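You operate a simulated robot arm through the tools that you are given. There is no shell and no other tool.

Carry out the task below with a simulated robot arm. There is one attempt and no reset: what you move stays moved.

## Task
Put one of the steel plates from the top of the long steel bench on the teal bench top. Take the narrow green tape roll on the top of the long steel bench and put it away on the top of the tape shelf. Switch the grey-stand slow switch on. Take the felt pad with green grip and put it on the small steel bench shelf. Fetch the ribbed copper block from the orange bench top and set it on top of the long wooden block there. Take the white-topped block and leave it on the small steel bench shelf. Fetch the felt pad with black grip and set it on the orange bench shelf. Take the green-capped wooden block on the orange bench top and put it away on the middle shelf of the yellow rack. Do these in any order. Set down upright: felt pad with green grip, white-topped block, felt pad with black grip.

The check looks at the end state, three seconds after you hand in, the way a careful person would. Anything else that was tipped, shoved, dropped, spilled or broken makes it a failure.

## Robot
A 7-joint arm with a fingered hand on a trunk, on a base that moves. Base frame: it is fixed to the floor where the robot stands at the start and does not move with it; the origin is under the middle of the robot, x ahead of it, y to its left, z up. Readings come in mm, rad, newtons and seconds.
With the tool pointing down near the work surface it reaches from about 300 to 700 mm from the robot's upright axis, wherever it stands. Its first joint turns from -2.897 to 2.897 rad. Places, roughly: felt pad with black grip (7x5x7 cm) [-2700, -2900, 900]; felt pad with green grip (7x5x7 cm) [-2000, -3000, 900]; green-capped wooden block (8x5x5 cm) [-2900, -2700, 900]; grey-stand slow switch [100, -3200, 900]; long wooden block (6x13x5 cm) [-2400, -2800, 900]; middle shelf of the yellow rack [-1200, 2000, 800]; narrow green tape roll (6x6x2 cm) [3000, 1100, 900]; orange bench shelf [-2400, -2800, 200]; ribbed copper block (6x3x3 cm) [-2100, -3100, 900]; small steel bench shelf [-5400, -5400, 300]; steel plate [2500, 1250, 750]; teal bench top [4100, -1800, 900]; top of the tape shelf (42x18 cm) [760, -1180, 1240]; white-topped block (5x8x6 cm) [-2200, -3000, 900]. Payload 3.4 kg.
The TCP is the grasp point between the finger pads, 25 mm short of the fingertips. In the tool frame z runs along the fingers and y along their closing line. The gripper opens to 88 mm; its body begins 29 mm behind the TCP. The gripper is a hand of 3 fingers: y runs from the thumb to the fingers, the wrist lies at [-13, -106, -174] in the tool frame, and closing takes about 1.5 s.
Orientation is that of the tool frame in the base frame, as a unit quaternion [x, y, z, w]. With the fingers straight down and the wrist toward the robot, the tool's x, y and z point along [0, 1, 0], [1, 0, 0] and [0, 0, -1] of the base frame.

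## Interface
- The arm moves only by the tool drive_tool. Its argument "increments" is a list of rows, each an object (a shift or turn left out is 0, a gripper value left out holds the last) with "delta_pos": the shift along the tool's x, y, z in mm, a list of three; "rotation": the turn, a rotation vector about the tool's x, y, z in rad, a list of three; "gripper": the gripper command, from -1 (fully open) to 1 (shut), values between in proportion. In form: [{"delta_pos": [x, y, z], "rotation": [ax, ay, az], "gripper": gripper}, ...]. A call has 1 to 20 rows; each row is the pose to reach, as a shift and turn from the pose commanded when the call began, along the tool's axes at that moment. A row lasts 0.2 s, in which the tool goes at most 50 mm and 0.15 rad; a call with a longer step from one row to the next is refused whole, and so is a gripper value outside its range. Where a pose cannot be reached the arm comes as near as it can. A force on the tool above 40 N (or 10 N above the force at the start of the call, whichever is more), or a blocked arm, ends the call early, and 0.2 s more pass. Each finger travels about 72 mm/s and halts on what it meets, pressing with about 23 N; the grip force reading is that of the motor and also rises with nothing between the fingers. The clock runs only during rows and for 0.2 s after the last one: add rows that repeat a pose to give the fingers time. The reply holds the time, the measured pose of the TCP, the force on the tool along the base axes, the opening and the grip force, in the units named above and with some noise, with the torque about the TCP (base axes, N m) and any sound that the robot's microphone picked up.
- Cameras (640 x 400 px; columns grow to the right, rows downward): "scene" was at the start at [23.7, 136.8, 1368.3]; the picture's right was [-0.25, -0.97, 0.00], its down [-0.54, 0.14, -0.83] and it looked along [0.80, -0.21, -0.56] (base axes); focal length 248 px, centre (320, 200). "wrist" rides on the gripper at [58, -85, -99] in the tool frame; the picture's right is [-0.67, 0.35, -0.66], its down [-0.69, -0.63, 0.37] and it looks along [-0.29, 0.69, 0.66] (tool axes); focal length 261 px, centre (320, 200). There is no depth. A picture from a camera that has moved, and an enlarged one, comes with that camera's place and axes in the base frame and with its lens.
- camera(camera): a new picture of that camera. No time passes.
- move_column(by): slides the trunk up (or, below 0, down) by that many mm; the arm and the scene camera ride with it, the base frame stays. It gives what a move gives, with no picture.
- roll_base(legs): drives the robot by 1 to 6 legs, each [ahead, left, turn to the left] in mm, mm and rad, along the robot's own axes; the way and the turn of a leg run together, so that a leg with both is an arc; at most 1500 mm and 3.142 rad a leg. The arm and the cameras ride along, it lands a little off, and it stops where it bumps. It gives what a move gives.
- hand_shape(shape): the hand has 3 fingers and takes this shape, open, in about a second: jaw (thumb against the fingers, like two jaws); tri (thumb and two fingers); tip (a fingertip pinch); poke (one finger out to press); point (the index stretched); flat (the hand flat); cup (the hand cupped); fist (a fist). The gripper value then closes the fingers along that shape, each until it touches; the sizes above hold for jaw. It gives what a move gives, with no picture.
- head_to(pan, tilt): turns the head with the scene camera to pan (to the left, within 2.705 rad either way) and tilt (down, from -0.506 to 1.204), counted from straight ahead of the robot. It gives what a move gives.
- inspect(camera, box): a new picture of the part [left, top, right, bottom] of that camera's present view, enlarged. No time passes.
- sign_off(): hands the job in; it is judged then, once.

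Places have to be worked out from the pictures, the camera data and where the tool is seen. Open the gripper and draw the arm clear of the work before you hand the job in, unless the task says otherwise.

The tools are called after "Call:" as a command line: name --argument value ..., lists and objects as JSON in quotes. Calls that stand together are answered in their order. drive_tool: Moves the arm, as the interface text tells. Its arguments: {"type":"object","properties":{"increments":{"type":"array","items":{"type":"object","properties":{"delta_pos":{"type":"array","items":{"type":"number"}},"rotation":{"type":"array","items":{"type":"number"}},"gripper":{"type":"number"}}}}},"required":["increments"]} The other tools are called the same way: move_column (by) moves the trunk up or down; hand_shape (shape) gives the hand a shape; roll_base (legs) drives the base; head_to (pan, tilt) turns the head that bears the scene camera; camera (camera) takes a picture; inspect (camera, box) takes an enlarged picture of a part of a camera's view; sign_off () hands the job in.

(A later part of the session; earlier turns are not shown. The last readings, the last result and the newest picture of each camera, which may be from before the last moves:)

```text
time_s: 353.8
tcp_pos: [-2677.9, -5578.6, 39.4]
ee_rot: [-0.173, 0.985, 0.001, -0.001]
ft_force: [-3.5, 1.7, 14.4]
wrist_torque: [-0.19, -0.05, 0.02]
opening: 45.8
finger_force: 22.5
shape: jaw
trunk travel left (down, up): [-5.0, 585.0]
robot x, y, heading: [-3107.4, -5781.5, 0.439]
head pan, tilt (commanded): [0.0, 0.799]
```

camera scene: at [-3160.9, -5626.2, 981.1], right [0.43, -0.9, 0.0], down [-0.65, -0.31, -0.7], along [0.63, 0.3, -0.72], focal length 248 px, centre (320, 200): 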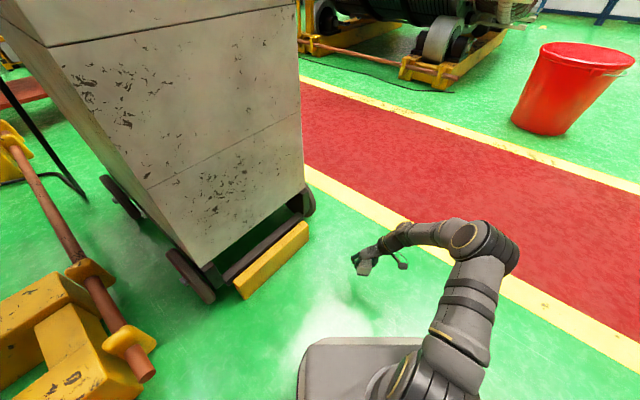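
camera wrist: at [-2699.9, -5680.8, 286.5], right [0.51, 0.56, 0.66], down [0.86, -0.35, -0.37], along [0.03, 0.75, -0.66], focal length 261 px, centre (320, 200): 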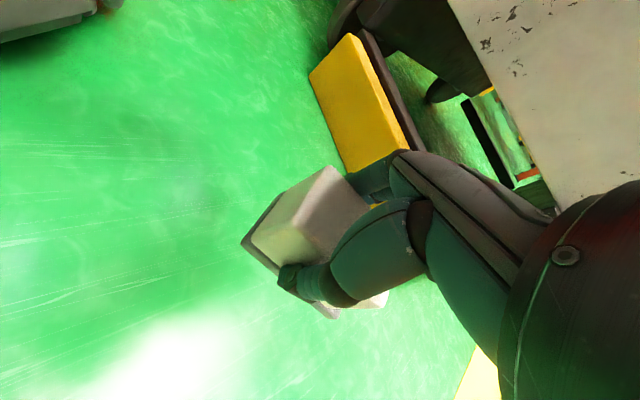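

Contact with the floor. I release the block there and lift away.

Call:
drive_tool --increments '[{"delta_pos": [0, 0, -2], "gripper": 0.7}, {"delta_pos": [0, 0, -2], "gripper": 0.2}, {"delta_pos": [0, 0, -2], "gripper": -0.4}, {"delta_pos": [0, 0, -2], "gripper": -0.9}, {"delta_pos": [0, 0, -2], "gripper": -0.9}, {"delta_pos": [0, 0, -20], "gripper": -0.9}, {"delta_pos": [0, 0, -60], "gripper": -0.9}, {"delta_pos": [0, 0, -105], "gripper": -0.9}, {"delta_pos": [0, 0, -150], "gripper": -0.9}, {"delta_pos": [0, 0, -195], "gripper": -0.9}, {"delta_pos": [0, 0, -240], "gripper": -0.9}, {"delta_pos": [0, 0, -240], "gripper": -0.9}]'

Call:
camera --camera "wrist"

Call:
camera --camera "scene"

```text
time_s: 356.4
tcp_pos: [-2678.2, -5581.5, 278.1]
ee_rot: [-0.175, 0.985, 0.0, 0.0]
ft_force: [0.2, 1.0, -0.5]
wrist_torque: [0.02, -0.01, 0.02]
opening: 83.5
finger_force: 0.1
shape: jaw
trunk travel left (down, up): [-5.0, 585.0]
robot x, y, heading: [-3114.4, -5781.0, 0.44]
head pan, tilt (commanded): [0.0, 0.799]
```

```text
taken
camera wrist: at [-2702.3, -5681.4, 379.1], right [0.51, 0.56, 0.66], down [0.86, -0.35, -0.37], along [0.03, 0.75, -0.66], focal length 261 px, centre (320, 200)
```

wrist: 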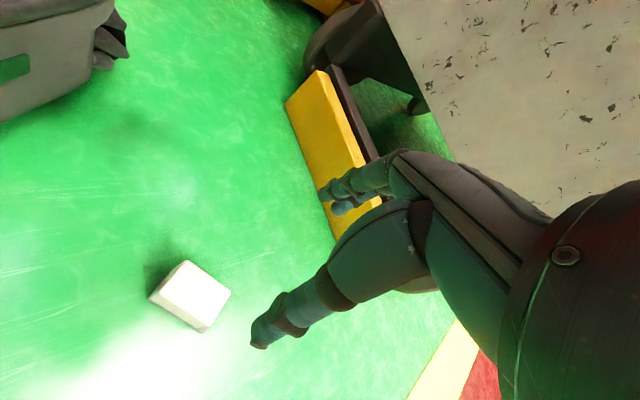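

```text
taken
camera scene: at [-3161.1, -5626.3, 981.1], right [0.43, -0.9, 0.0], down [-0.65, -0.31, -0.7], along [0.63, 0.3, -0.72], focal length 248 px, centre (320, 200)
```

scene: 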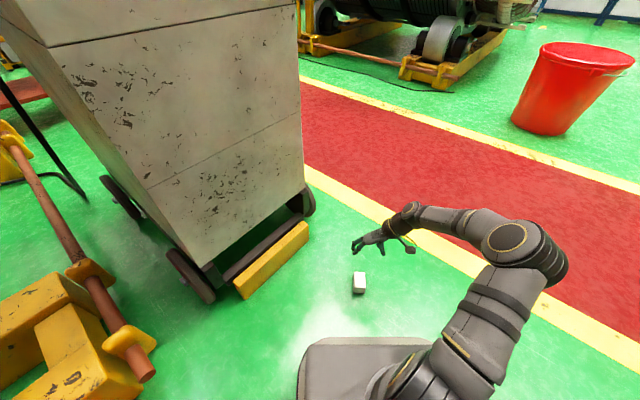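

The block stands on the floor. Now I turn the tool back to neutral, raise it a bit and turn toward the bucket, planning to pinch its near rim and draw it back.

Call:
drive_tool --increments '[{"delta_pos": [0, 0, -45], "rotation": [0, 0, 0.14], "gripper": -1}, {"delta_pos": [15, 10, -90], "rotation": [0, 0, 0.28]}, {"delta_pos": [30, 20, -135], "rotation": [0, 0, 0.42]}, {"delta_pos": [45, 30, -180], "rotation": [0, 0, 0.56]}, {"delta_pos": [60, 40, -220], "rotation": [0, 0, 0.7]}, {"delta_pos": [75, 40, -260], "rotation": [0, 0, 0.84]}, {"delta_pos": [75, 40, -300], "rotation": [0, 0, 0.98]}, {"delta_pos": [75, 40, -340], "rotation": [0, 0, 1.12]}, {"delta_pos": [75, 40, -370], "rotation": [0, 0, 1.26]}, {"delta_pos": [75, 40, -370], "rotation": [0, 0, 1.4]}, {"delta_pos": [75, 40, -370], "rotation": [0, 0, 1.48]}, {"delta_pos": [75, 40, -370], "rotation": [0, 0, 1.48]}]'

Call:
roll_base --legs '[[0, 0, 1.0], [0, 0, 0.86]]'

Call:
head_to --pan 0.0 --tilt 0.5

Call:
camera --camera "scene"

Call:
camera --camera "wrist"

```text
time_s: 359.0
tcp_pos: [-2762.2, -5567.0, 649.1]
ee_rot: [0.534, 0.845, 0.001, -0.001]
ft_force: [-0.7, -0.4, -0.2]
wrist_torque: [-0.01, -0.01, 0.02]
opening: 87.6
finger_force: 0.1
shape: jaw
trunk travel left (down, up): [-5.0, 585.0]
robot x, y, heading: [-3106.7, -5782.7, 0.44]
head pan, tilt (commanded): [0.0, 0.799]
```

```text
time_s: 364.2
tcp_pos: [-3415.6, -5508.1, 648.4]
ee_rot: [-0.361, 0.932, 0.0, -0.001]
ft_force: [0.1, -0.8, -0.1]
wrist_torque: [0.01, 0.02, -0.01]
opening: 87.8
finger_force: 0.1
shape: jaw
trunk travel left (down, up): [-5.0, 585.0]
robot x, y, heading: [-3111.6, -5777.0, 2.31]
head pan, tilt (commanded): [0.0, 0.799]
```

```text
time_s: 365.0
tcp_pos: [-3416.4, -5507.3, 648.0]
ee_rot: [-0.362, 0.932, 0.0, -0.001]
ft_force: [-0.4, 1.0, -0.7]
wrist_torque: [-0.02, 0.0, -0.02]
opening: 87.6
finger_force: 0.0
shape: jaw
trunk travel left (down, up): [-5.0, 585.0]
robot x, y, heading: [-3109.0, -5774.1, 2.31]
head pan, tilt (commanded): [0.0, 0.499]
```

```text
taken
camera scene: at [-3250.0, -5861.5, 1006.9], right [0.74, 0.67, 0.0], down [0.32, -0.35, -0.88], along [-0.59, 0.65, -0.48], focal length 248 px, centre (320, 200)
```

scene: 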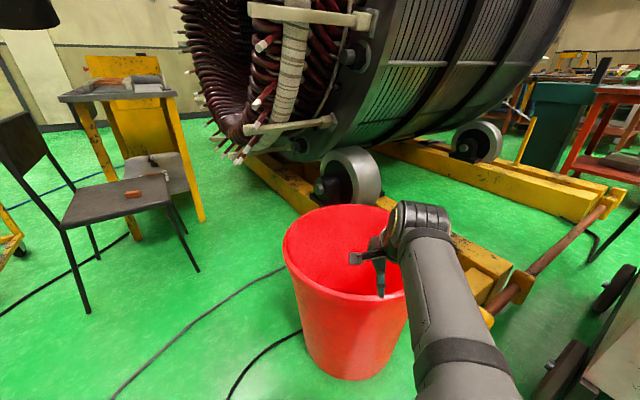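

```text
taken
camera wrist: at [-3399.9, -5609.9, 749.7], right [0.26, 0.71, 0.65], down [0.93, 0.0, -0.37], along [-0.26, 0.7, -0.66], focal length 261 px, centre (320, 200)
```

wrist: 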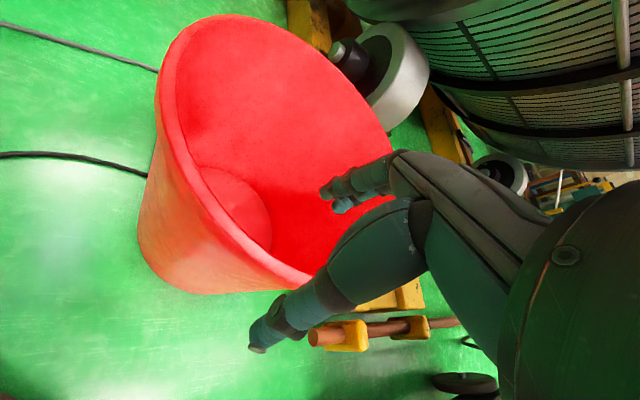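

I now see the bucket clearly: rim at z≈475, centre ≈[−3620, −5280]. I move the open hand to straddle the near rim and lower part-way.

Call:
drive_tool --increments '[{"delta_pos": [-4, 25, 30], "gripper": -1}, {"delta_pos": [-8, 50, 65]}, {"delta_pos": [-8, 58, 100]}, {"delta_pos": [-8, 58, 120]}, {"delta_pos": [-8, 58, 120]}]'

Call:
camera --camera "wrist"

Call:
inspect --camera "scene" --box '[260, 180, 460, 330]'

```text
time_s: 366.2
tcp_pos: [-3449.1, -5459.6, 531.7]
ee_rot: [-0.361, 0.932, 0.0, -0.001]
ft_force: [0.0, 0.7, 0.0]
wrist_torque: [0.0, 0.0, 0.02]
opening: 87.6
finger_force: 0.0
shape: jaw
trunk travel left (down, up): [-5.0, 585.0]
robot x, y, heading: [-3109.0, -5779.1, 2.31]
head pan, tilt (commanded): [0.0, 0.499]
```

```text
taken
camera wrist: at [-3433.5, -5561.8, 632.9], right [0.26, 0.71, 0.65], down [0.93, 0.0, -0.37], along [-0.26, 0.7, -0.66], focal length 261 px, centre (320, 200)
```

wrist: 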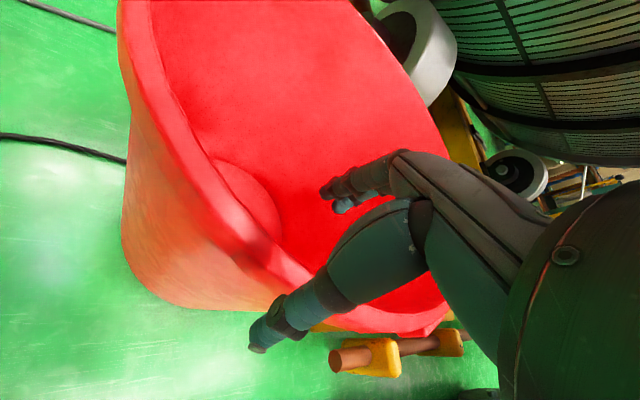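

```text
2.67 times, centred on (360, 255) of scene
camera zoom: at [-3250.0, -5861.5, 1007.0], right [0.74, 0.67, 0.0], down [0.32, -0.35, -0.88], along [-0.59, 0.65, -0.48], focal length 662 px, centre (213, 53)
```

zoom: 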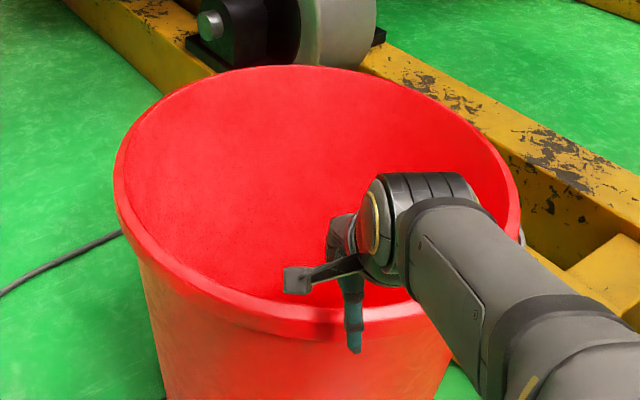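

Thumb outside, fingers inside the rim. I lower about 60 mm and close on the rim.

Call:
drive_tool --increments '[{"delta_pos": [0, 0, 25], "gripper": -1}, {"delta_pos": [0, 0, 45]}, {"delta_pos": [0, 0, 60]}, {"delta_pos": [0, 0, 60]}, {"delta_pos": [0, 0, 60], "gripper": 1}, {"delta_pos": [0, 0, 60], "gripper": 1}, {"delta_pos": [0, 0, 60], "gripper": 1}, {"delta_pos": [0, 0, 60], "gripper": 1}, {"delta_pos": [0, 0, 60], "gripper": 1}, {"delta_pos": [0, 0, 60], "gripper": 1}, {"delta_pos": [0, 0, 60], "gripper": 1}]'

Call:
camera --camera "wrist"

Call:
camera --camera "scene"

```text
time_s: 368.6
tcp_pos: [-3448.8, -5459.9, 470.0]
ee_rot: [-0.361, 0.933, 0.0, -0.001]
ft_force: [-0.8, 0.3, 0.0]
wrist_torque: [0.05, 0.08, -0.03]
opening: 0.3
finger_force: 23.1
shape: jaw
trunk travel left (down, up): [-5.0, 585.0]
robot x, y, heading: [-3107.6, -5777.8, 2.313]
head pan, tilt (commanded): [0.0, 0.499]
```

```text
taken
camera wrist: at [-3434.0, -5562.1, 570.0], right [0.26, 0.71, 0.65], down [0.93, 0.0, -0.37], along [-0.26, 0.7, -0.66], focal length 261 px, centre (320, 200)
```

wrist: 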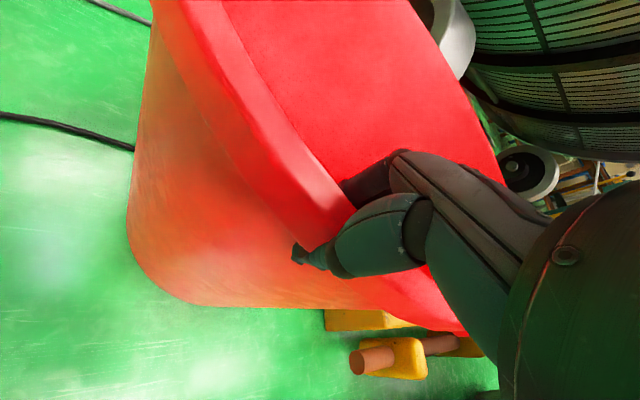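

```text
taken
camera scene: at [-3250.1, -5861.4, 1007.0], right [0.74, 0.67, 0.0], down [0.32, -0.35, -0.88], along [-0.59, 0.65, -0.48], focal length 248 px, centre (320, 200)
```

scene: 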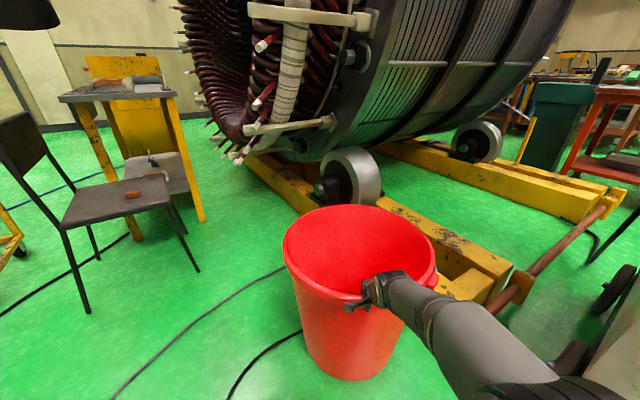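

The fingers seem to pinch the thin wall (thumb outside, fingers inside). I pull slowly 30 mm toward me as a test.

Call:
drive_tool --increments '[{"delta_pos": [0, -6, 0], "gripper": 1}, {"delta_pos": [0, -12, 0], "gripper": 1}, {"delta_pos": [0, -18, 0], "gripper": 1}, {"delta_pos": [0, -24, 0], "gripper": 1}, {"delta_pos": [0, -30, 0], "gripper": 1}, {"delta_pos": [0, -30, 0], "gripper": 1}]'

Call:
camera --camera "scene"

```text
time_s: 370.0
tcp_pos: [-3428.9, -5480.2, 468.7]
ee_rot: [-0.361, 0.933, 0.0, -0.002]
ft_force: [-6.0, 5.1, 6.6]
wrist_torque: [0.21, 0.16, 0.03]
opening: 0.8
finger_force: 23.2
shape: jaw
trunk travel left (down, up): [-5.0, 585.0]
robot x, y, heading: [-3111.5, -5776.6, 2.314]
head pan, tilt (commanded): [0.0, 0.499]
```

```text
taken
camera scene: at [-3250.0, -5861.5, 1007.1], right [0.74, 0.67, 0.0], down [0.32, -0.35, -0.88], along [-0.59, 0.65, -0.48], focal length 248 px, centre (320, 200)
```

scene: 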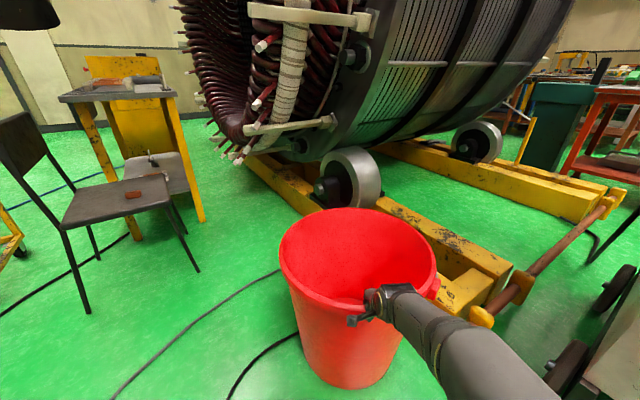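

It works: the bucket slides with ~8 N of force and stays upright. I continue pulling slowly.

Call:
drive_tool --increments '[{"delta_pos": [0, -6, 0], "gripper": 1}, {"delta_pos": [0, -12, 0], "gripper": 1}, {"delta_pos": [0, -18, 0], "gripper": 1}, {"delta_pos": [0, -24, 0], "gripper": 1}, {"delta_pos": [0, -30, 0], "gripper": 1}, {"delta_pos": [0, -36, 0], "gripper": 1}, {"delta_pos": [0, -42, 0], "gripper": 1}, {"delta_pos": [0, -48, 0], "gripper": 1}, {"delta_pos": [0, -54, 0], "gripper": 1}, {"delta_pos": [0, -60, 0], "gripper": 1}, {"delta_pos": [0, -66, 0], "gripper": 1}, {"delta_pos": [0, -72, 0], "gripper": 1}, {"delta_pos": [0, -78, 0], "gripper": 1}, {"delta_pos": [0, -78, 0], "gripper": 1}]'

Call:
camera --camera "scene"

```text
time_s: 373.0
tcp_pos: [-3384.5, -5532.5, 474.5]
ee_rot: [-0.362, 0.932, -0.002, 0.0]
ft_force: [-2.9, 2.6, -13.5]
wrist_torque: [0.04, 0.01, -0.03]
opening: 0.8
finger_force: 22.6
shape: jaw
out of reach, approached as far as the arm can: row 12, 13, 14
trunk travel left (down, up): [-5.0, 585.0]
robot x, y, heading: [-3107.9, -5779.7, 2.31]
head pan, tilt (commanded): [0.0, 0.499]
```

```text
taken
camera scene: at [-3250.5, -5861.0, 1006.9], right [0.74, 0.67, 0.0], down [0.32, -0.35, -0.88], along [-0.59, 0.65, -0.48], focal length 248 px, centre (320, 200)
```

scene: 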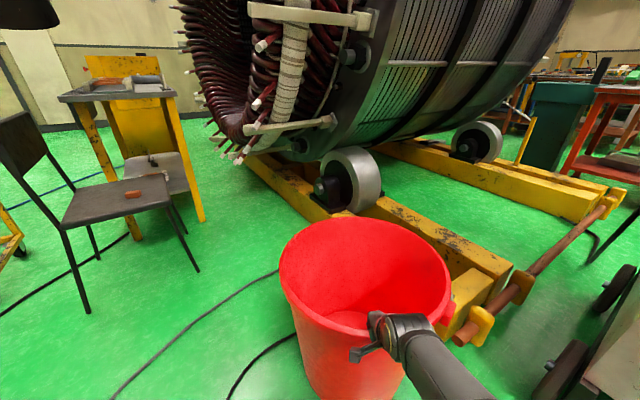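

The arm reached its inner limit after ~97 mm, lifting the rim slightly. I ease the hand down a few mm and back the base up 55 mm to finish the pull.

Call:
drive_tool --increments '[{"delta_pos": [0, 4, 3], "gripper": 1}, {"delta_pos": [0, 4, 5], "gripper": 1}, {"delta_pos": [0, 4, 5], "gripper": 1}]'

Call:
roll_base --legs '[[-55, 0, 0]]'

Call:
camera --camera "scene"

```text
time_s: 373.8
tcp_pos: [-3387.0, -5530.5, 470.7]
ee_rot: [-0.362, 0.932, -0.001, 0.0]
ft_force: [0.5, -1.6, -7.0]
wrist_torque: [-0.01, 0.0, -0.04]
opening: 0.1
finger_force: 23.1
shape: jaw
trunk travel left (down, up): [-5.0, 585.0]
robot x, y, heading: [-3107.8, -5780.3, 2.312]
head pan, tilt (commanded): [0.0, 0.499]
```

```text
time_s: 374.8
tcp_pos: [-3349.5, -5570.7, 470.4]
ee_rot: [-0.361, 0.932, -0.001, -0.001]
ft_force: [2.0, -1.7, -6.1]
wrist_torque: [-0.02, -0.06, 0.02]
opening: 0.2
finger_force: 23.3
shape: jaw
trunk travel left (down, up): [-5.0, 585.0]
robot x, y, heading: [-3068.9, -5818.9, 2.312]
head pan, tilt (commanded): [0.0, 0.499]
```

```text
taken
camera scene: at [-3212.6, -5902.6, 1007.0], right [0.74, 0.67, 0.0], down [0.32, -0.35, -0.88], along [-0.59, 0.65, -0.48], focal length 248 px, centre (320, 200)
```

scene: 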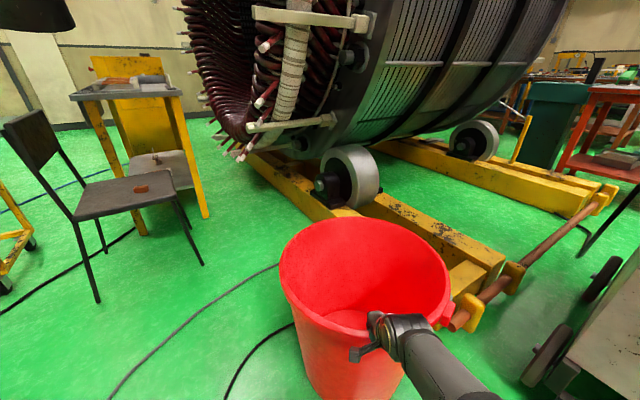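

The bucket has been drawn back ≈150 mm, to about [−3521, −5391]. I release the rim and lift the hand clear.

Call:
drive_tool --increments '[{"delta_pos": [0, 0, 3], "gripper": 1}, {"delta_pos": [0, 0, 3], "gripper": 0.6}, {"delta_pos": [0, 0, 3], "gripper": 0.2}, {"delta_pos": [0, 0, 3], "gripper": -0.2}, {"delta_pos": [0, 0, 3], "gripper": -0.5}, {"delta_pos": [0, 0, -30], "gripper": -0.5}, {"delta_pos": [0, 0, -75], "gripper": -0.5}, {"delta_pos": [0, 0, -120], "gripper": -0.5}, {"delta_pos": [0, 0, -160], "gripper": -0.5}, {"delta_pos": [0, 0, -160], "gripper": -0.5}]'

Call:
camera --camera "scene"

```text
time_s: 377.0
tcp_pos: [-3353.4, -5569.1, 627.7]
ee_rot: [-0.362, 0.932, -0.001, 0.0]
ft_force: [0.2, -0.3, 0.3]
wrist_torque: [0.0, -0.01, 0.01]
opening: 66.1
finger_force: 0.1
shape: jaw
trunk travel left (down, up): [-5.0, 585.0]
robot x, y, heading: [-3075.7, -5818.7, 2.313]
head pan, tilt (commanded): [0.0, 0.499]
```

```text
taken
camera scene: at [-3212.5, -5902.7, 1007.0], right [0.74, 0.67, 0.0], down [0.32, -0.35, -0.88], along [-0.59, 0.65, -0.48], focal length 248 px, centre (320, 200)
```

scene: 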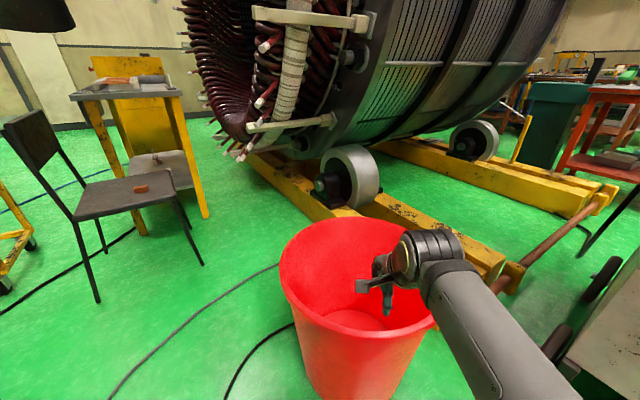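

The bucket stands upright. To verify its place against my earlier picture from the lane, I drive back to that exact viewpoint, keeping clear of the block on the floor.

Call:
roll_base --legs '[[-362, 94, 0], [-451, -643, 0], [108, -99, 0], [0, 0, 2.184]]'

Call:
move_column --by 395

Call:
head_to --pan -1.3 --tilt 0.25

Call:
camera --camera "scene"

```text
time_s: 389.3
tcp_pos: [-2157.4, -6250.0, 627.6]
ee_rot: [0.993, -0.115, 0.001, 0.0]
ft_force: [0.3, 0.7, 0.5]
wrist_torque: [0.0, 0.02, 0.01]
opening: 66.0
finger_force: 0.1
shape: jaw
trunk travel left (down, up): [-5.0, 585.0]
robot x, y, heading: [-2110.2, -5875.6, -1.807]
head pan, tilt (commanded): [0.0, 0.499]
```

```text
time_s: 393.1
tcp_pos: [-2157.4, -6251.7, 1022.7]
ee_rot: [0.993, -0.114, 0.001, -0.001]
ft_force: [0.3, 0.0, 0.9]
wrist_torque: [0.02, 0.01, -0.02]
opening: 65.8
finger_force: 0.1
shape: jaw
trunk travel left (down, up): [-400.0, 190.0]
robot x, y, heading: [-2106.7, -5874.5, -1.803]
head pan, tilt (commanded): [0.0, 0.499]
```

```text
time_s: 394.5
tcp_pos: [-2158.7, -6250.5, 1023.7]
ee_rot: [0.993, -0.115, 0.001, 0.0]
ft_force: [-0.9, 0.5, -0.6]
wrist_torque: [0.02, 0.02, 0.0]
opening: 65.9
finger_force: 0.0
shape: jaw
trunk travel left (down, up): [-400.0, 190.0]
robot x, y, heading: [-2104.6, -5879.6, -1.799]
head pan, tilt (commanded): [-1.3, 0.25]
```

```text
taken
camera scene: at [-2034.6, -5858.1, 1425.1], right [-0.04, 1.0, 0.0], down [0.25, 0.01, -0.97], along [-0.97, -0.04, -0.25], focal length 248 px, centre (320, 200)
```

scene: 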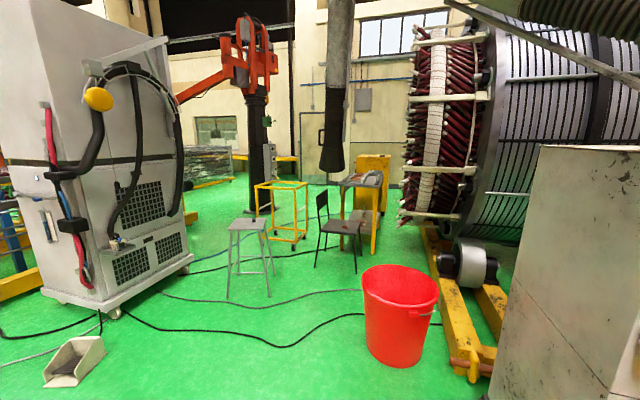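

The bucket matches the earlier picture to within about a centimetre. Now I fetch the block from the floor: I drive to a spot south of it so the hand can take it in a straight-ahead orientation.

Call:
roll_base --legs '[[235, -367, 0], [0, 0, -1.3], [0, 0, -1.263]]'

Call:
move_column --by -395

Call:
head_to --pan 0.0 --tilt 0.8

Call:
camera --camera "scene"

Call:
camera --camera "wrist"

```text
time_s: 403.6
tcp_pos: [-2685.6, -5667.4, 1022.9]
ee_rot: [-0.164, 0.986, -0.001, -0.001]
ft_force: [0.6, 0.0, 0.5]
wrist_torque: [0.01, 0.0, -0.01]
opening: 65.7
finger_force: 0.1
shape: jaw
trunk travel left (down, up): [-400.0, 190.0]
robot x, y, heading: [-2530.4, -6009.0, 1.903]
head pan, tilt (commanded): [-1.3, 0.25]
```

```text
time_s: 407.4
tcp_pos: [-2684.9, -5667.0, 628.1]
ee_rot: [-0.165, 0.986, -0.001, -0.001]
ft_force: [0.4, -1.1, 0.5]
wrist_torque: [-0.02, 0.03, 0.0]
opening: 65.9
finger_force: 0.0
shape: jaw
trunk travel left (down, up): [-5.0, 585.0]
robot x, y, heading: [-2528.7, -6011.9, 1.905]
head pan, tilt (commanded): [-1.3, 0.25]
```

```text
time_s: 408.9
tcp_pos: [-2685.3, -5668.3, 627.8]
ee_rot: [-0.165, 0.986, -0.001, -0.001]
ft_force: [0.8, -0.4, 0.5]
wrist_torque: [-0.01, -0.03, -0.01]
opening: 66.2
finger_force: 0.1
shape: jaw
trunk travel left (down, up): [-5.0, 585.0]
robot x, y, heading: [-2527.1, -6009.9, 1.902]
head pan, tilt (commanded): [0.0, 0.799]
```

```text
taken
camera scene: at [-2686.8, -6040.6, 981.1], right [0.95, 0.32, 0.0], down [0.23, -0.68, -0.7], along [-0.23, 0.66, -0.72], focal length 248 px, centre (320, 200)
```

scene: 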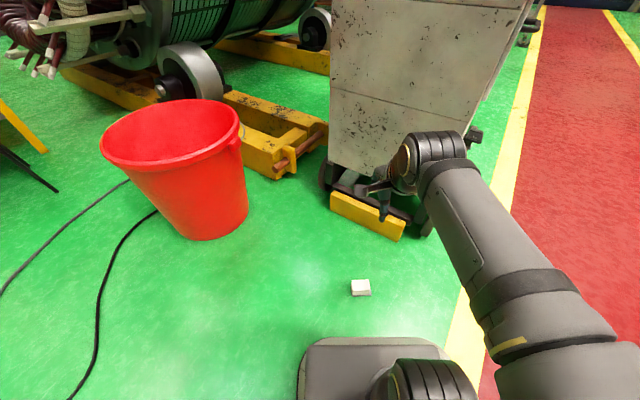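

```text
taken
camera wrist: at [-2710.7, -5766.9, 728.7], right [0.52, 0.55, 0.65], down [0.85, -0.37, -0.37], along [0.04, 0.75, -0.66], focal length 261 px, centre (320, 200)
```

wrist: 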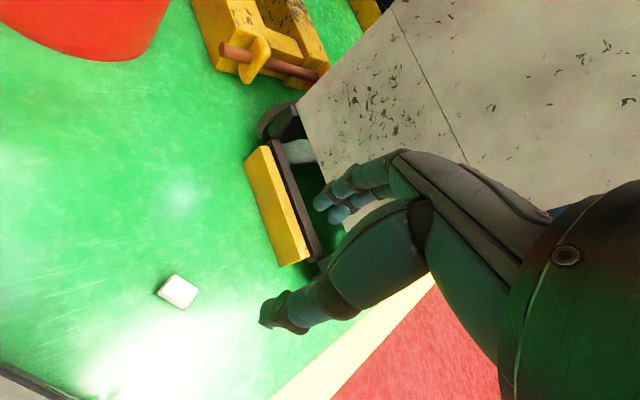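

The block is where I left it at [−2677, −5580]. I lower the open hand over it.

Call:
drive_tool --increments '[{"delta_pos": [-9, 20, 45], "gripper": -1}, {"delta_pos": [-18, 40, 88]}, {"delta_pos": [-27, 60, 130]}, {"delta_pos": [-36, 81, 170]}, {"delta_pos": [-36, 81, 215]}, {"delta_pos": [-36, 81, 260]}, {"delta_pos": [-36, 81, 305]}, {"delta_pos": [-36, 81, 350]}, {"delta_pos": [-36, 81, 395]}, {"delta_pos": [-36, 81, 440]}, {"delta_pos": [-36, 81, 480]}, {"delta_pos": [-36, 81, 480]}]'

Call:
camera --camera "wrist"

```text
time_s: 411.5
tcp_pos: [-2677.1, -5579.2, 146.7]
ee_rot: [-0.165, 0.986, -0.001, -0.001]
ft_force: [-0.2, 0.3, -0.2]
wrist_torque: [0.04, 0.01, 0.0]
opening: 87.7
finger_force: 0.1
shape: jaw
trunk travel left (down, up): [-5.0, 585.0]
robot x, y, heading: [-2526.8, -6013.1, 1.9]
head pan, tilt (commanded): [0.0, 0.799]
```

```text
taken
camera wrist: at [-2704.0, -5678.7, 248.0], right [0.52, 0.55, 0.65], down [0.85, -0.37, -0.37], along [0.04, 0.75, -0.66], focal length 261 px, centre (320, 200)
```

wrist: 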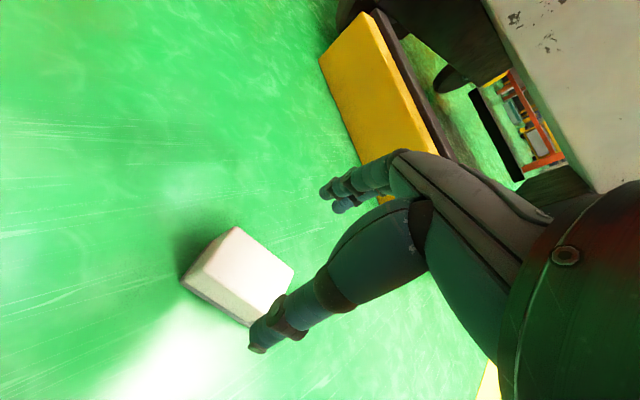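

Well centred. I descend to grasp height and close.

Call:
drive_tool --increments '[{"delta_pos": [0, 0, 40], "gripper": -1}, {"delta_pos": [0, 0, 80]}, {"delta_pos": [0, 0, 98]}, {"delta_pos": [0, 0, 104]}, {"delta_pos": [0, 0, 104]}, {"delta_pos": [0, 0, 104], "gripper": 1}, {"delta_pos": [0, 0, 104], "gripper": 1}, {"delta_pos": [0, 0, 104], "gripper": 1}, {"delta_pos": [0, 0, 104], "gripper": 1}, {"delta_pos": [0, 0, 104], "gripper": 1}, {"delta_pos": [0, 0, 104], "gripper": 1}]'

Call:
drive_tool --increments '[{"delta_pos": [0, 0, -15], "gripper": 1}, {"delta_pos": [0, 0, -60], "gripper": 1}, {"delta_pos": [0, 0, -105], "gripper": 1}, {"delta_pos": [0, 0, -150], "gripper": 1}, {"delta_pos": [0, 0, -195], "gripper": 1}, {"delta_pos": [0, -20, -240], "gripper": 1}, {"delta_pos": [0, -40, -280], "gripper": 1}, {"delta_pos": [0, -60, -320], "gripper": 1}, {"delta_pos": [0, -80, -360], "gripper": 1}, {"delta_pos": [0, -80, -400], "gripper": 1}, {"delta_pos": [0, -80, -400], "gripper": 1}]'

Call:
camera --camera "wrist"

```text
time_s: 413.9
tcp_pos: [-2678.4, -5581.0, 43.8]
ee_rot: [-0.165, 0.986, -0.002, -0.001]
ft_force: [-0.7, -0.7, -0.1]
wrist_torque: [0.03, 0.03, -0.03]
opening: 39.9
finger_force: 22.7
shape: jaw
trunk travel left (down, up): [-5.0, 585.0]
robot x, y, heading: [-2529.4, -6011.5, 1.906]
head pan, tilt (commanded): [0.0, 0.799]
```

```text
time_s: 416.3
tcp_pos: [-2653.4, -5649.2, 444.5]
ee_rot: [-0.164, 0.986, -0.002, -0.001]
ft_force: [0.7, -0.2, -3.1]
wrist_torque: [-0.04, 0.04, 0.0]
opening: 39.5
finger_force: 22.4
shape: jaw
out of reach, approached as far as the arm can: row 8, 9, 10, 11
trunk travel left (down, up): [-5.0, 585.0]
robot x, y, heading: [-2523.9, -6010.8, 1.904]
head pan, tilt (commanded): [0.0, 0.799]
```

```text
taken
camera wrist: at [-2680.9, -5747.9, 546.2], right [0.52, 0.55, 0.65], down [0.85, -0.37, -0.36], along [0.04, 0.75, -0.66], focal length 261 px, centre (320, 200)
```

wrist: 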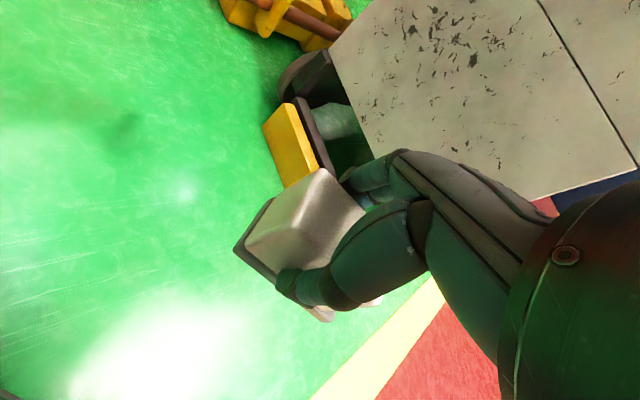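

I have the block again. I turn west and try the planned route around the bucket's south side, first up to the first floor cable.

Call:
roll_base --legs '[[0, 0, 0.985]]'

Call:
drive_tool --increments '[{"delta_pos": [0, 0, 40], "gripper": 1}, {"delta_pos": [0, 0, 80], "gripper": 1}, {"delta_pos": [0, 0, 120], "gripper": 1}, {"delta_pos": [0, 0, 140], "gripper": 1}, {"delta_pos": [0, 0, 140], "gripper": 1}]'

```text
time_s: 419.2
tcp_pos: [-2900.6, -5919.0, 443.6]
ee_rot: [-0.615, 0.788, -0.001, 0.0]
ft_force: [-0.1, 0.4, -3.0]
wrist_torque: [-0.01, 0.01, -0.03]
opening: 39.3
finger_force: 23.1
shape: jaw
trunk travel left (down, up): [-5.0, 585.0]
robot x, y, heading: [-2525.7, -6007.9, 2.898]
head pan, tilt (commanded): [0.0, 0.799]
```

```text
time_s: 420.4
tcp_pos: [-2909.8, -5913.3, 302.8]
ee_rot: [-0.615, 0.789, -0.002, 0.001]
ft_force: [0.0, -1.2, -2.7]
wrist_torque: [-0.04, -0.03, 0.01]
opening: 39.2
finger_force: 23.3
shape: jaw
out of reach, approached as far as the arm can: row 1, 2, 3, 4, 5
trunk travel left (down, up): [-5.0, 585.0]
robot x, y, heading: [-2530.0, -6010.6, 2.899]
head pan, tilt (commanded): [0.0, 0.799]
```

Call:
roll_base --legs '[[528, 244, 0], [449, -5, 0]]'

Call:
head_to --pan 0.0 --tilt 0.9

Call:
camera --camera "scene"

Call:
head_to --pan -0.7 --tilt 0.5

Call:
camera --camera "scene"

```text
time_s: 426.1
tcp_pos: [-3922.8, -5900.0, 304.0]
ee_rot: [-0.615, 0.788, -0.002, 0.001]
ft_force: [0.0, -0.5, -2.3]
wrist_torque: [-0.02, -0.01, -0.01]
opening: 39.4
finger_force: 22.8
shape: jaw
trunk travel left (down, up): [-5.0, 585.0]
robot x, y, heading: [-3546.0, -5995.8, 2.895]
head pan, tilt (commanded): [0.0, 0.799]
```

```text
time_s: 426.7
tcp_pos: [-3922.2, -5901.1, 302.8]
ee_rot: [-0.615, 0.789, -0.003, 0.0]
ft_force: [0.3, 1.1, -2.6]
wrist_torque: [-0.04, -0.01, -0.01]
opening: 39.4
finger_force: 22.9
shape: jaw
trunk travel left (down, up): [-5.0, 585.0]
robot x, y, heading: [-3538.5, -5997.9, 2.899]
head pan, tilt (commanded): [0.0, 0.901]
```

```text
taken
camera scene: at [-3597.4, -6145.1, 973.2], right [0.24, 0.97, 0.0], down [0.76, -0.19, -0.62], along [-0.6, 0.15, -0.78], focal length 248 px, centre (320, 200)
```

scene: 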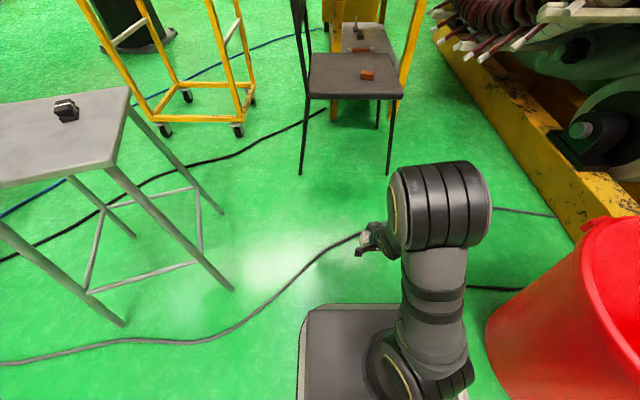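

```text
time_s: 427.8
tcp_pos: [-3924.2, -5899.6, 302.2]
ee_rot: [-0.615, 0.789, -0.002, 0.0]
ft_force: [0.4, 0.0, -2.8]
wrist_torque: [-0.02, 0.0, 0.0]
opening: 39.0
finger_force: 23.2
shape: jaw
trunk travel left (down, up): [-5.0, 585.0]
robot x, y, heading: [-3540.5, -5994.8, 2.902]
head pan, tilt (commanded): [-0.7, 0.499]
```

```text
taken
camera scene: at [-3577.4, -6089.8, 1007.0], right [0.81, 0.58, 0.0], down [0.28, -0.39, -0.88], along [-0.51, 0.71, -0.48], focal length 248 px, centre (320, 200)
```

scene: 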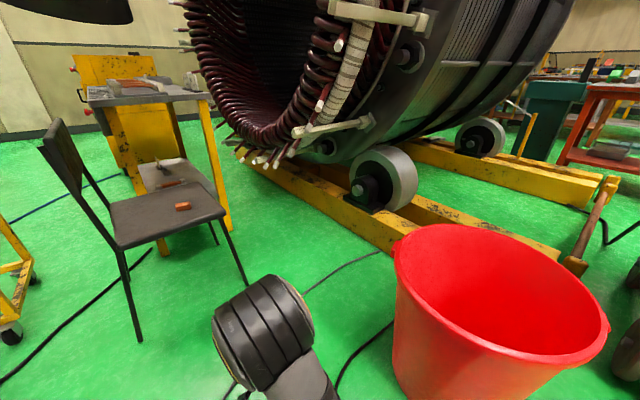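

The cables don't block the base. I continue to the turning point south-west of the bucket.

Call:
roll_base --legs '[[543, 3, 0]]'

Call:
head_to --pan -0.9 --tilt 0.5

Call:
camera --camera "scene"

Call:
head_to --pan -0.2 --tilt 0.6

Call:
camera --camera "scene"

```text
time_s: 430.9
tcp_pos: [-4445.2, -5767.4, 303.9]
ee_rot: [-0.612, 0.791, -0.002, 0.0]
ft_force: [-0.4, -0.2, -3.2]
wrist_torque: [-0.02, -0.01, 0.0]
opening: 39.4
finger_force: 23.5
shape: jaw
trunk travel left (down, up): [-5.0, 585.0]
robot x, y, heading: [-4062.6, -5865.4, 2.89]
head pan, tilt (commanded): [-0.7, 0.499]
```

```text
time_s: 431.6
tcp_pos: [-4444.2, -5766.6, 303.8]
ee_rot: [-0.613, 0.79, -0.002, 0.0]
ft_force: [-0.5, 0.0, -2.9]
wrist_torque: [-0.05, -0.02, -0.06]
opening: 39.3
finger_force: 22.8
shape: jaw
trunk travel left (down, up): [-5.0, 585.0]
robot x, y, heading: [-4060.0, -5862.6, 2.886]
head pan, tilt (commanded): [-0.901, 0.499]
```

```text
taken
camera scene: at [-4085.1, -5949.7, 1007.0], right [0.91, 0.4, 0.0], down [0.19, -0.44, -0.88], along [-0.35, 0.8, -0.48], focal length 248 px, centre (320, 200)
```

scene: 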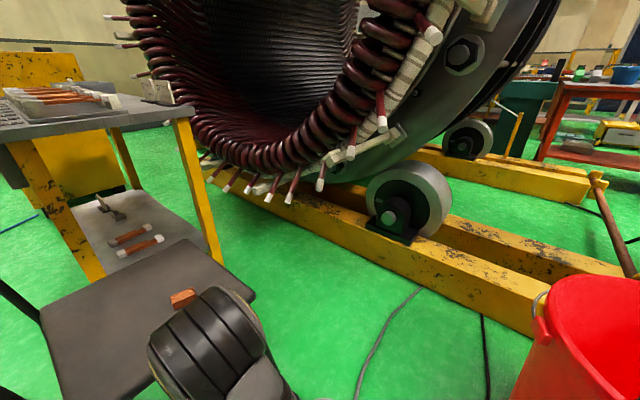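

```text
time_s: 432.7
tcp_pos: [-4444.7, -5767.5, 303.8]
ee_rot: [-0.612, 0.791, -0.003, 0.0]
ft_force: [-0.6, -0.2, -1.7]
wrist_torque: [-0.04, -0.02, 0.01]
opening: 39.4
finger_force: 23.6
shape: jaw
trunk travel left (down, up): [-5.0, 585.0]
robot x, y, heading: [-4064.3, -5867.2, 2.89]
head pan, tilt (commanded): [-0.201, 0.6]
```

```text
taken
camera scene: at [-4127.7, -5994.0, 997.9], right [0.44, 0.9, 0.0], down [0.51, -0.25, -0.83], along [-0.74, 0.36, -0.56], focal length 248 px, centre (320, 200)
```

scene: 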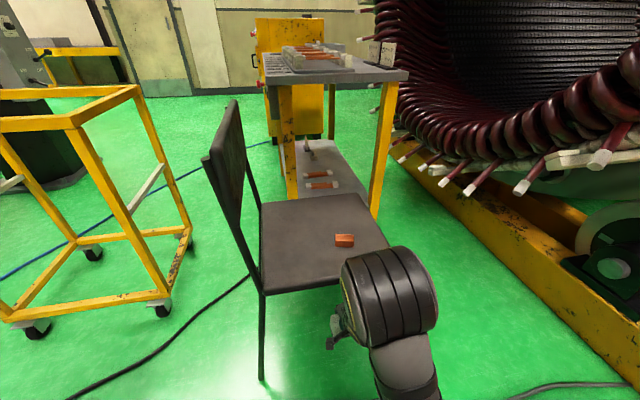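

The ring of leads matches my geometric model, so I know the clearances. I rotate 60° to the right here to slip between the chair and the bucket.

Call:
roll_base --legs '[[0, 0, -1.047]]'

Call:
head_to --pan 0.3 --tilt 0.7

Call:
camera --camera "scene"

Call:
head_to --pan -0.5 --tilt 0.7

Call:
camera --camera "scene"

```text
time_s: 435.8
tcp_pos: [-4168.8, -5486.3, 303.7]
ee_rot: [-0.134, 0.991, -0.002, -0.001]
ft_force: [-0.3, 0.6, -2.1]
wrist_torque: [-0.09, 0.04, 0.02]
opening: 39.2
finger_force: 23.2
shape: jaw
trunk travel left (down, up): [-5.0, 585.0]
robot x, y, heading: [-4065.0, -5864.5, 1.835]
head pan, tilt (commanded): [-0.201, 0.6]
```

```text
time_s: 436.7
tcp_pos: [-4169.1, -5487.7, 302.3]
ee_rot: [-0.134, 0.991, -0.002, -0.001]
ft_force: [0.6, 0.0, -3.2]
wrist_torque: [-0.07, 0.01, 0.01]
opening: 39.2
finger_force: 23.2
shape: jaw
trunk travel left (down, up): [-5.0, 585.0]
robot x, y, heading: [-4065.7, -5866.9, 1.839]
head pan, tilt (commanded): [0.3, 0.7]
```

```text
taken
camera scene: at [-4248.7, -5892.8, 989.3], right [0.84, 0.54, 0.0], down [0.35, -0.54, -0.76], along [-0.41, 0.65, -0.64], focal length 248 px, centre (320, 200)
```

scene: 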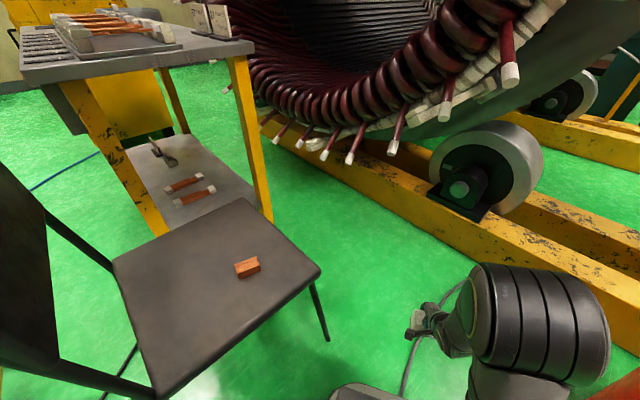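

```text
time_s: 437.8
tcp_pos: [-4167.9, -5486.1, 304.1]
ee_rot: [-0.134, 0.991, -0.002, -0.001]
ft_force: [-0.5, -1.0, -2.1]
wrist_torque: [0.0, 0.04, -0.03]
opening: 39.4
finger_force: 22.8
shape: jaw
trunk travel left (down, up): [-5.0, 585.0]
robot x, y, heading: [-4065.7, -5867.0, 1.837]
head pan, tilt (commanded): [-0.499, 0.7]
```

```text
taken
camera scene: at [-4183.6, -5881.7, 989.3], right [0.97, -0.23, 0.0], down [-0.15, -0.63, -0.76], along [0.17, 0.74, -0.64], focal length 248 px, centre (320, 200)
```

scene: 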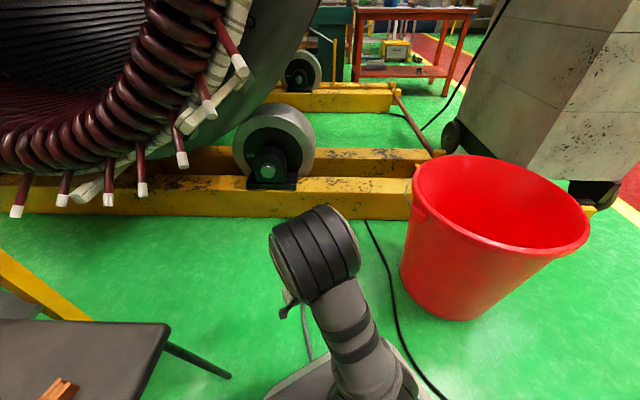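

Clear on both sides. I drive forward between the chair and the bucket.

Call:
roll_base --legs '[[300, 0, 0], [250, 0, 0]]'

Call:
head_to --pan 0.8 --tilt 0.8

Call:
camera --camera "scene"

Call:
head_to --pan -0.3 --tilt 0.6

Call:
camera --camera "scene"

```text
time_s: 441.3
tcp_pos: [-4313.8, -4953.8, 304.0]
ee_rot: [-0.133, 0.991, -0.002, -0.001]
ft_force: [-0.8, 0.3, -2.2]
wrist_torque: [-0.05, 0.06, 0.0]
opening: 39.4
finger_force: 22.5
shape: jaw
trunk travel left (down, up): [-5.0, 585.0]
robot x, y, heading: [-4210.7, -5335.3, 1.839]
head pan, tilt (commanded): [-0.499, 0.7]
```

```text
time_s: 442.8
tcp_pos: [-4313.6, -4954.8, 302.7]
ee_rot: [-0.133, 0.991, -0.002, 0.0]
ft_force: [-0.4, -0.8, -2.1]
wrist_torque: [0.0, 0.0, -0.02]
opening: 39.3
finger_force: 23.0
shape: jaw
trunk travel left (down, up): [-5.0, 585.0]
robot x, y, heading: [-4211.9, -5333.6, 1.838]
head pan, tilt (commanded): [0.799, 0.799]
```

```text
taken
camera scene: at [-4420.4, -5392.5, 981.0], right [0.49, 0.87, 0.0], down [0.63, -0.35, -0.7], along [-0.61, 0.34, -0.72], focal length 248 px, centre (320, 200)
```

scene: 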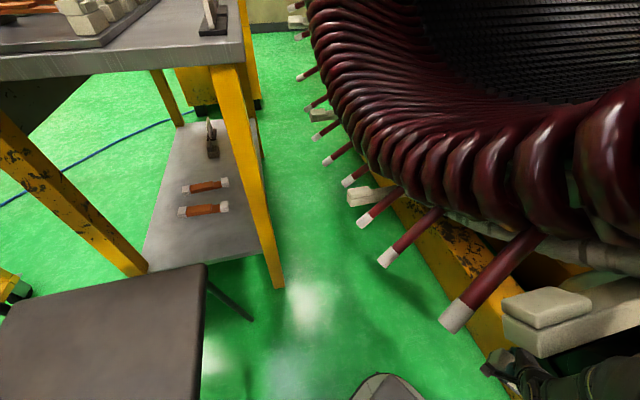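

```text
time_s: 444.1
tcp_pos: [-4314.1, -4955.4, 303.0]
ee_rot: [-0.133, 0.991, -0.002, -0.002]
ft_force: [0.1, 0.3, -2.9]
wrist_torque: [0.01, 0.01, -0.01]
opening: 39.0
finger_force: 23.0
shape: jaw
trunk travel left (down, up): [-5.0, 585.0]
robot x, y, heading: [-4214.2, -5333.6, 1.833]
head pan, tilt (commanded): [-0.3, 0.6]
```

```text
taken
camera scene: at [-4346.9, -5343.3, 997.9], right [1.0, -0.03, 0.0], down [-0.02, -0.56, -0.82], along [0.03, 0.82, -0.57], focal length 248 px, centre (320, 200)
```

scene: 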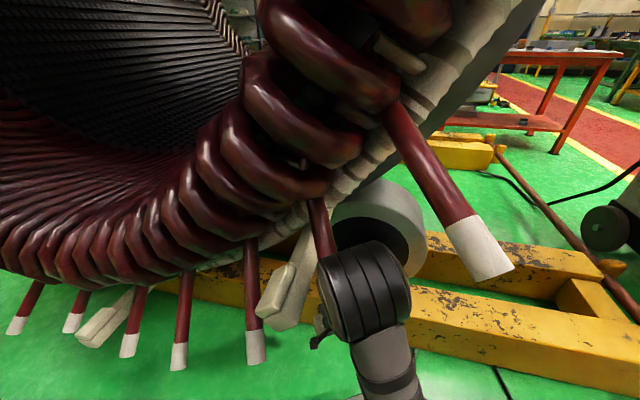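

I'm between chair and stator, with the elbow close under the hanging leads. I first swing the arm about 44° to the left, away from the leads, before turning the base.

Call:
drive_tool --increments '[{"delta_pos": [42.9, -2.4, 0], "rotation": [0, 0, -0.11], "gripper": 1}, {"delta_pos": [85.3, -9.4, 0], "rotation": [0, 0, -0.22], "gripper": 1}, {"delta_pos": [126.7, -21.1, 0], "rotation": [0, 0, -0.33], "gripper": 1}, {"delta_pos": [166.5, -37.3, 0], "rotation": [0, 0, -0.44], "gripper": 1}, {"delta_pos": [204.4, -57.7, 0], "rotation": [0, 0, -0.55], "gripper": 1}, {"delta_pos": [239.7, -82.1, 0], "rotation": [0, 0, -0.66], "gripper": 1}, {"delta_pos": [272.2, -110.3, 0], "rotation": [0, 0, -0.77], "gripper": 1}, {"delta_pos": [272.2, -110.3, 0], "rotation": [0, 0, -0.77], "gripper": 1}]'

Call:
camera --camera "scene"

Call:
head_to --pan 0.6 --tilt 0.8

Call:
camera --camera "scene"

```text
time_s: 445.9
tcp_pos: [-4549.6, -5134.1, 303.6]
ee_rot: [-0.496, 0.868, -0.002, -0.001]
ft_force: [-0.3, 0.0, -3.5]
wrist_torque: [-0.04, 0.0, 0.02]
opening: 39.0
finger_force: 22.6
shape: jaw
trunk travel left (down, up): [-5.0, 585.0]
robot x, y, heading: [-4210.3, -5334.5, 1.835]
head pan, tilt (commanded): [-0.3, 0.6]
```

```text
taken
camera scene: at [-4346.9, -5343.4, 997.9], right [1.0, -0.03, 0.0], down [-0.02, -0.56, -0.83], along [0.03, 0.82, -0.56], focal length 248 px, centre (320, 200)
```

scene: 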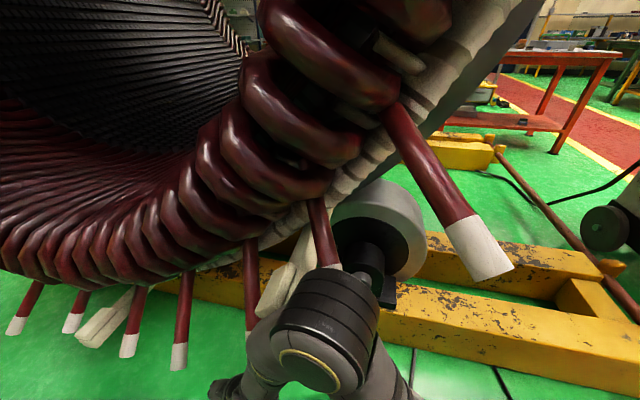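

```text
time_s: 447.1
tcp_pos: [-4548.2, -5133.8, 303.1]
ee_rot: [-0.495, 0.869, -0.002, -0.002]
ft_force: [0.2, 0.0, -2.9]
wrist_torque: [-0.03, -0.05, 0.0]
opening: 39.0
finger_force: 22.7
shape: jaw
trunk travel left (down, up): [-5.0, 585.0]
robot x, y, heading: [-4210.4, -5332.6, 1.839]
head pan, tilt (commanded): [0.6, 0.799]
```

```text
taken
camera scene: at [-4411.4, -5379.4, 981.0], right [0.65, 0.76, 0.0], down [0.55, -0.46, -0.7], along [-0.53, 0.45, -0.72], focal length 248 px, centre (320, 200)
```

scene: 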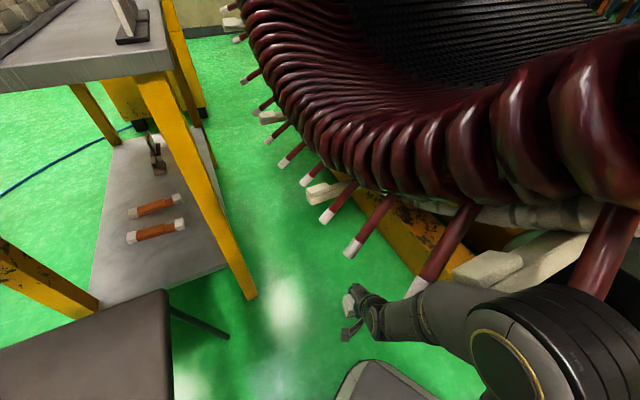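

Turning the base left moves the whole arm away from the leads. I rotate 20° left and check.

Call:
roll_base --legs '[[0, 0, 0.35]]'

Call:
camera --camera "scene"

Call:
camera --camera "wrist"

```text
time_s: 448.6
tcp_pos: [-4597.4, -5264.7, 302.6]
ee_rot: [-0.642, 0.766, -0.002, -0.001]
ft_force: [-0.4, -0.5, -3.0]
wrist_torque: [-0.06, -0.02, 0.02]
opening: 39.1
finger_force: 22.6
shape: jaw
trunk travel left (down, up): [-5.0, 585.0]
robot x, y, heading: [-4207.3, -5332.8, 2.195]
head pan, tilt (commanded): [0.6, 0.799]
```

```text
taken
camera scene: at [-4382.3, -5446.1, 981.0], right [0.34, 0.94, 0.0], down [0.67, -0.24, -0.7], along [-0.66, 0.24, -0.72], focal length 248 px, centre (320, 200)
```

scene: 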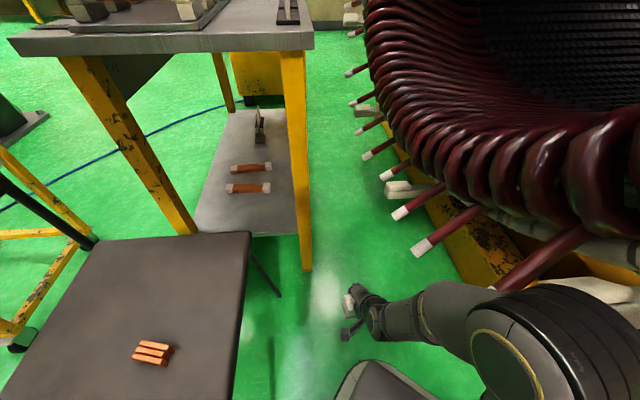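

```text
taken
camera wrist: at [-4522.4, -5336.1, 404.2], right [-0.23, 0.72, 0.65], down [0.74, 0.56, -0.37], along [-0.63, 0.4, -0.66], focal length 261 px, centre (320, 200)
```

wrist: 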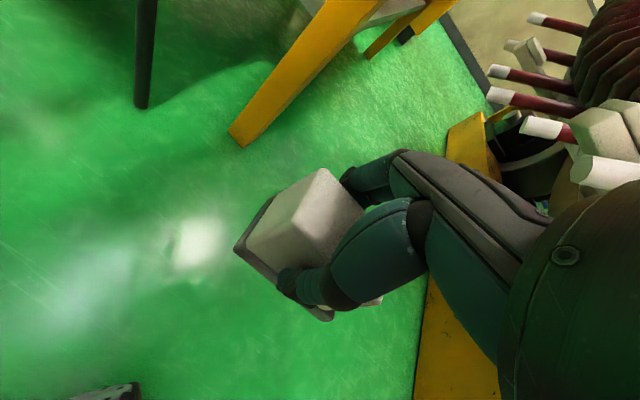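

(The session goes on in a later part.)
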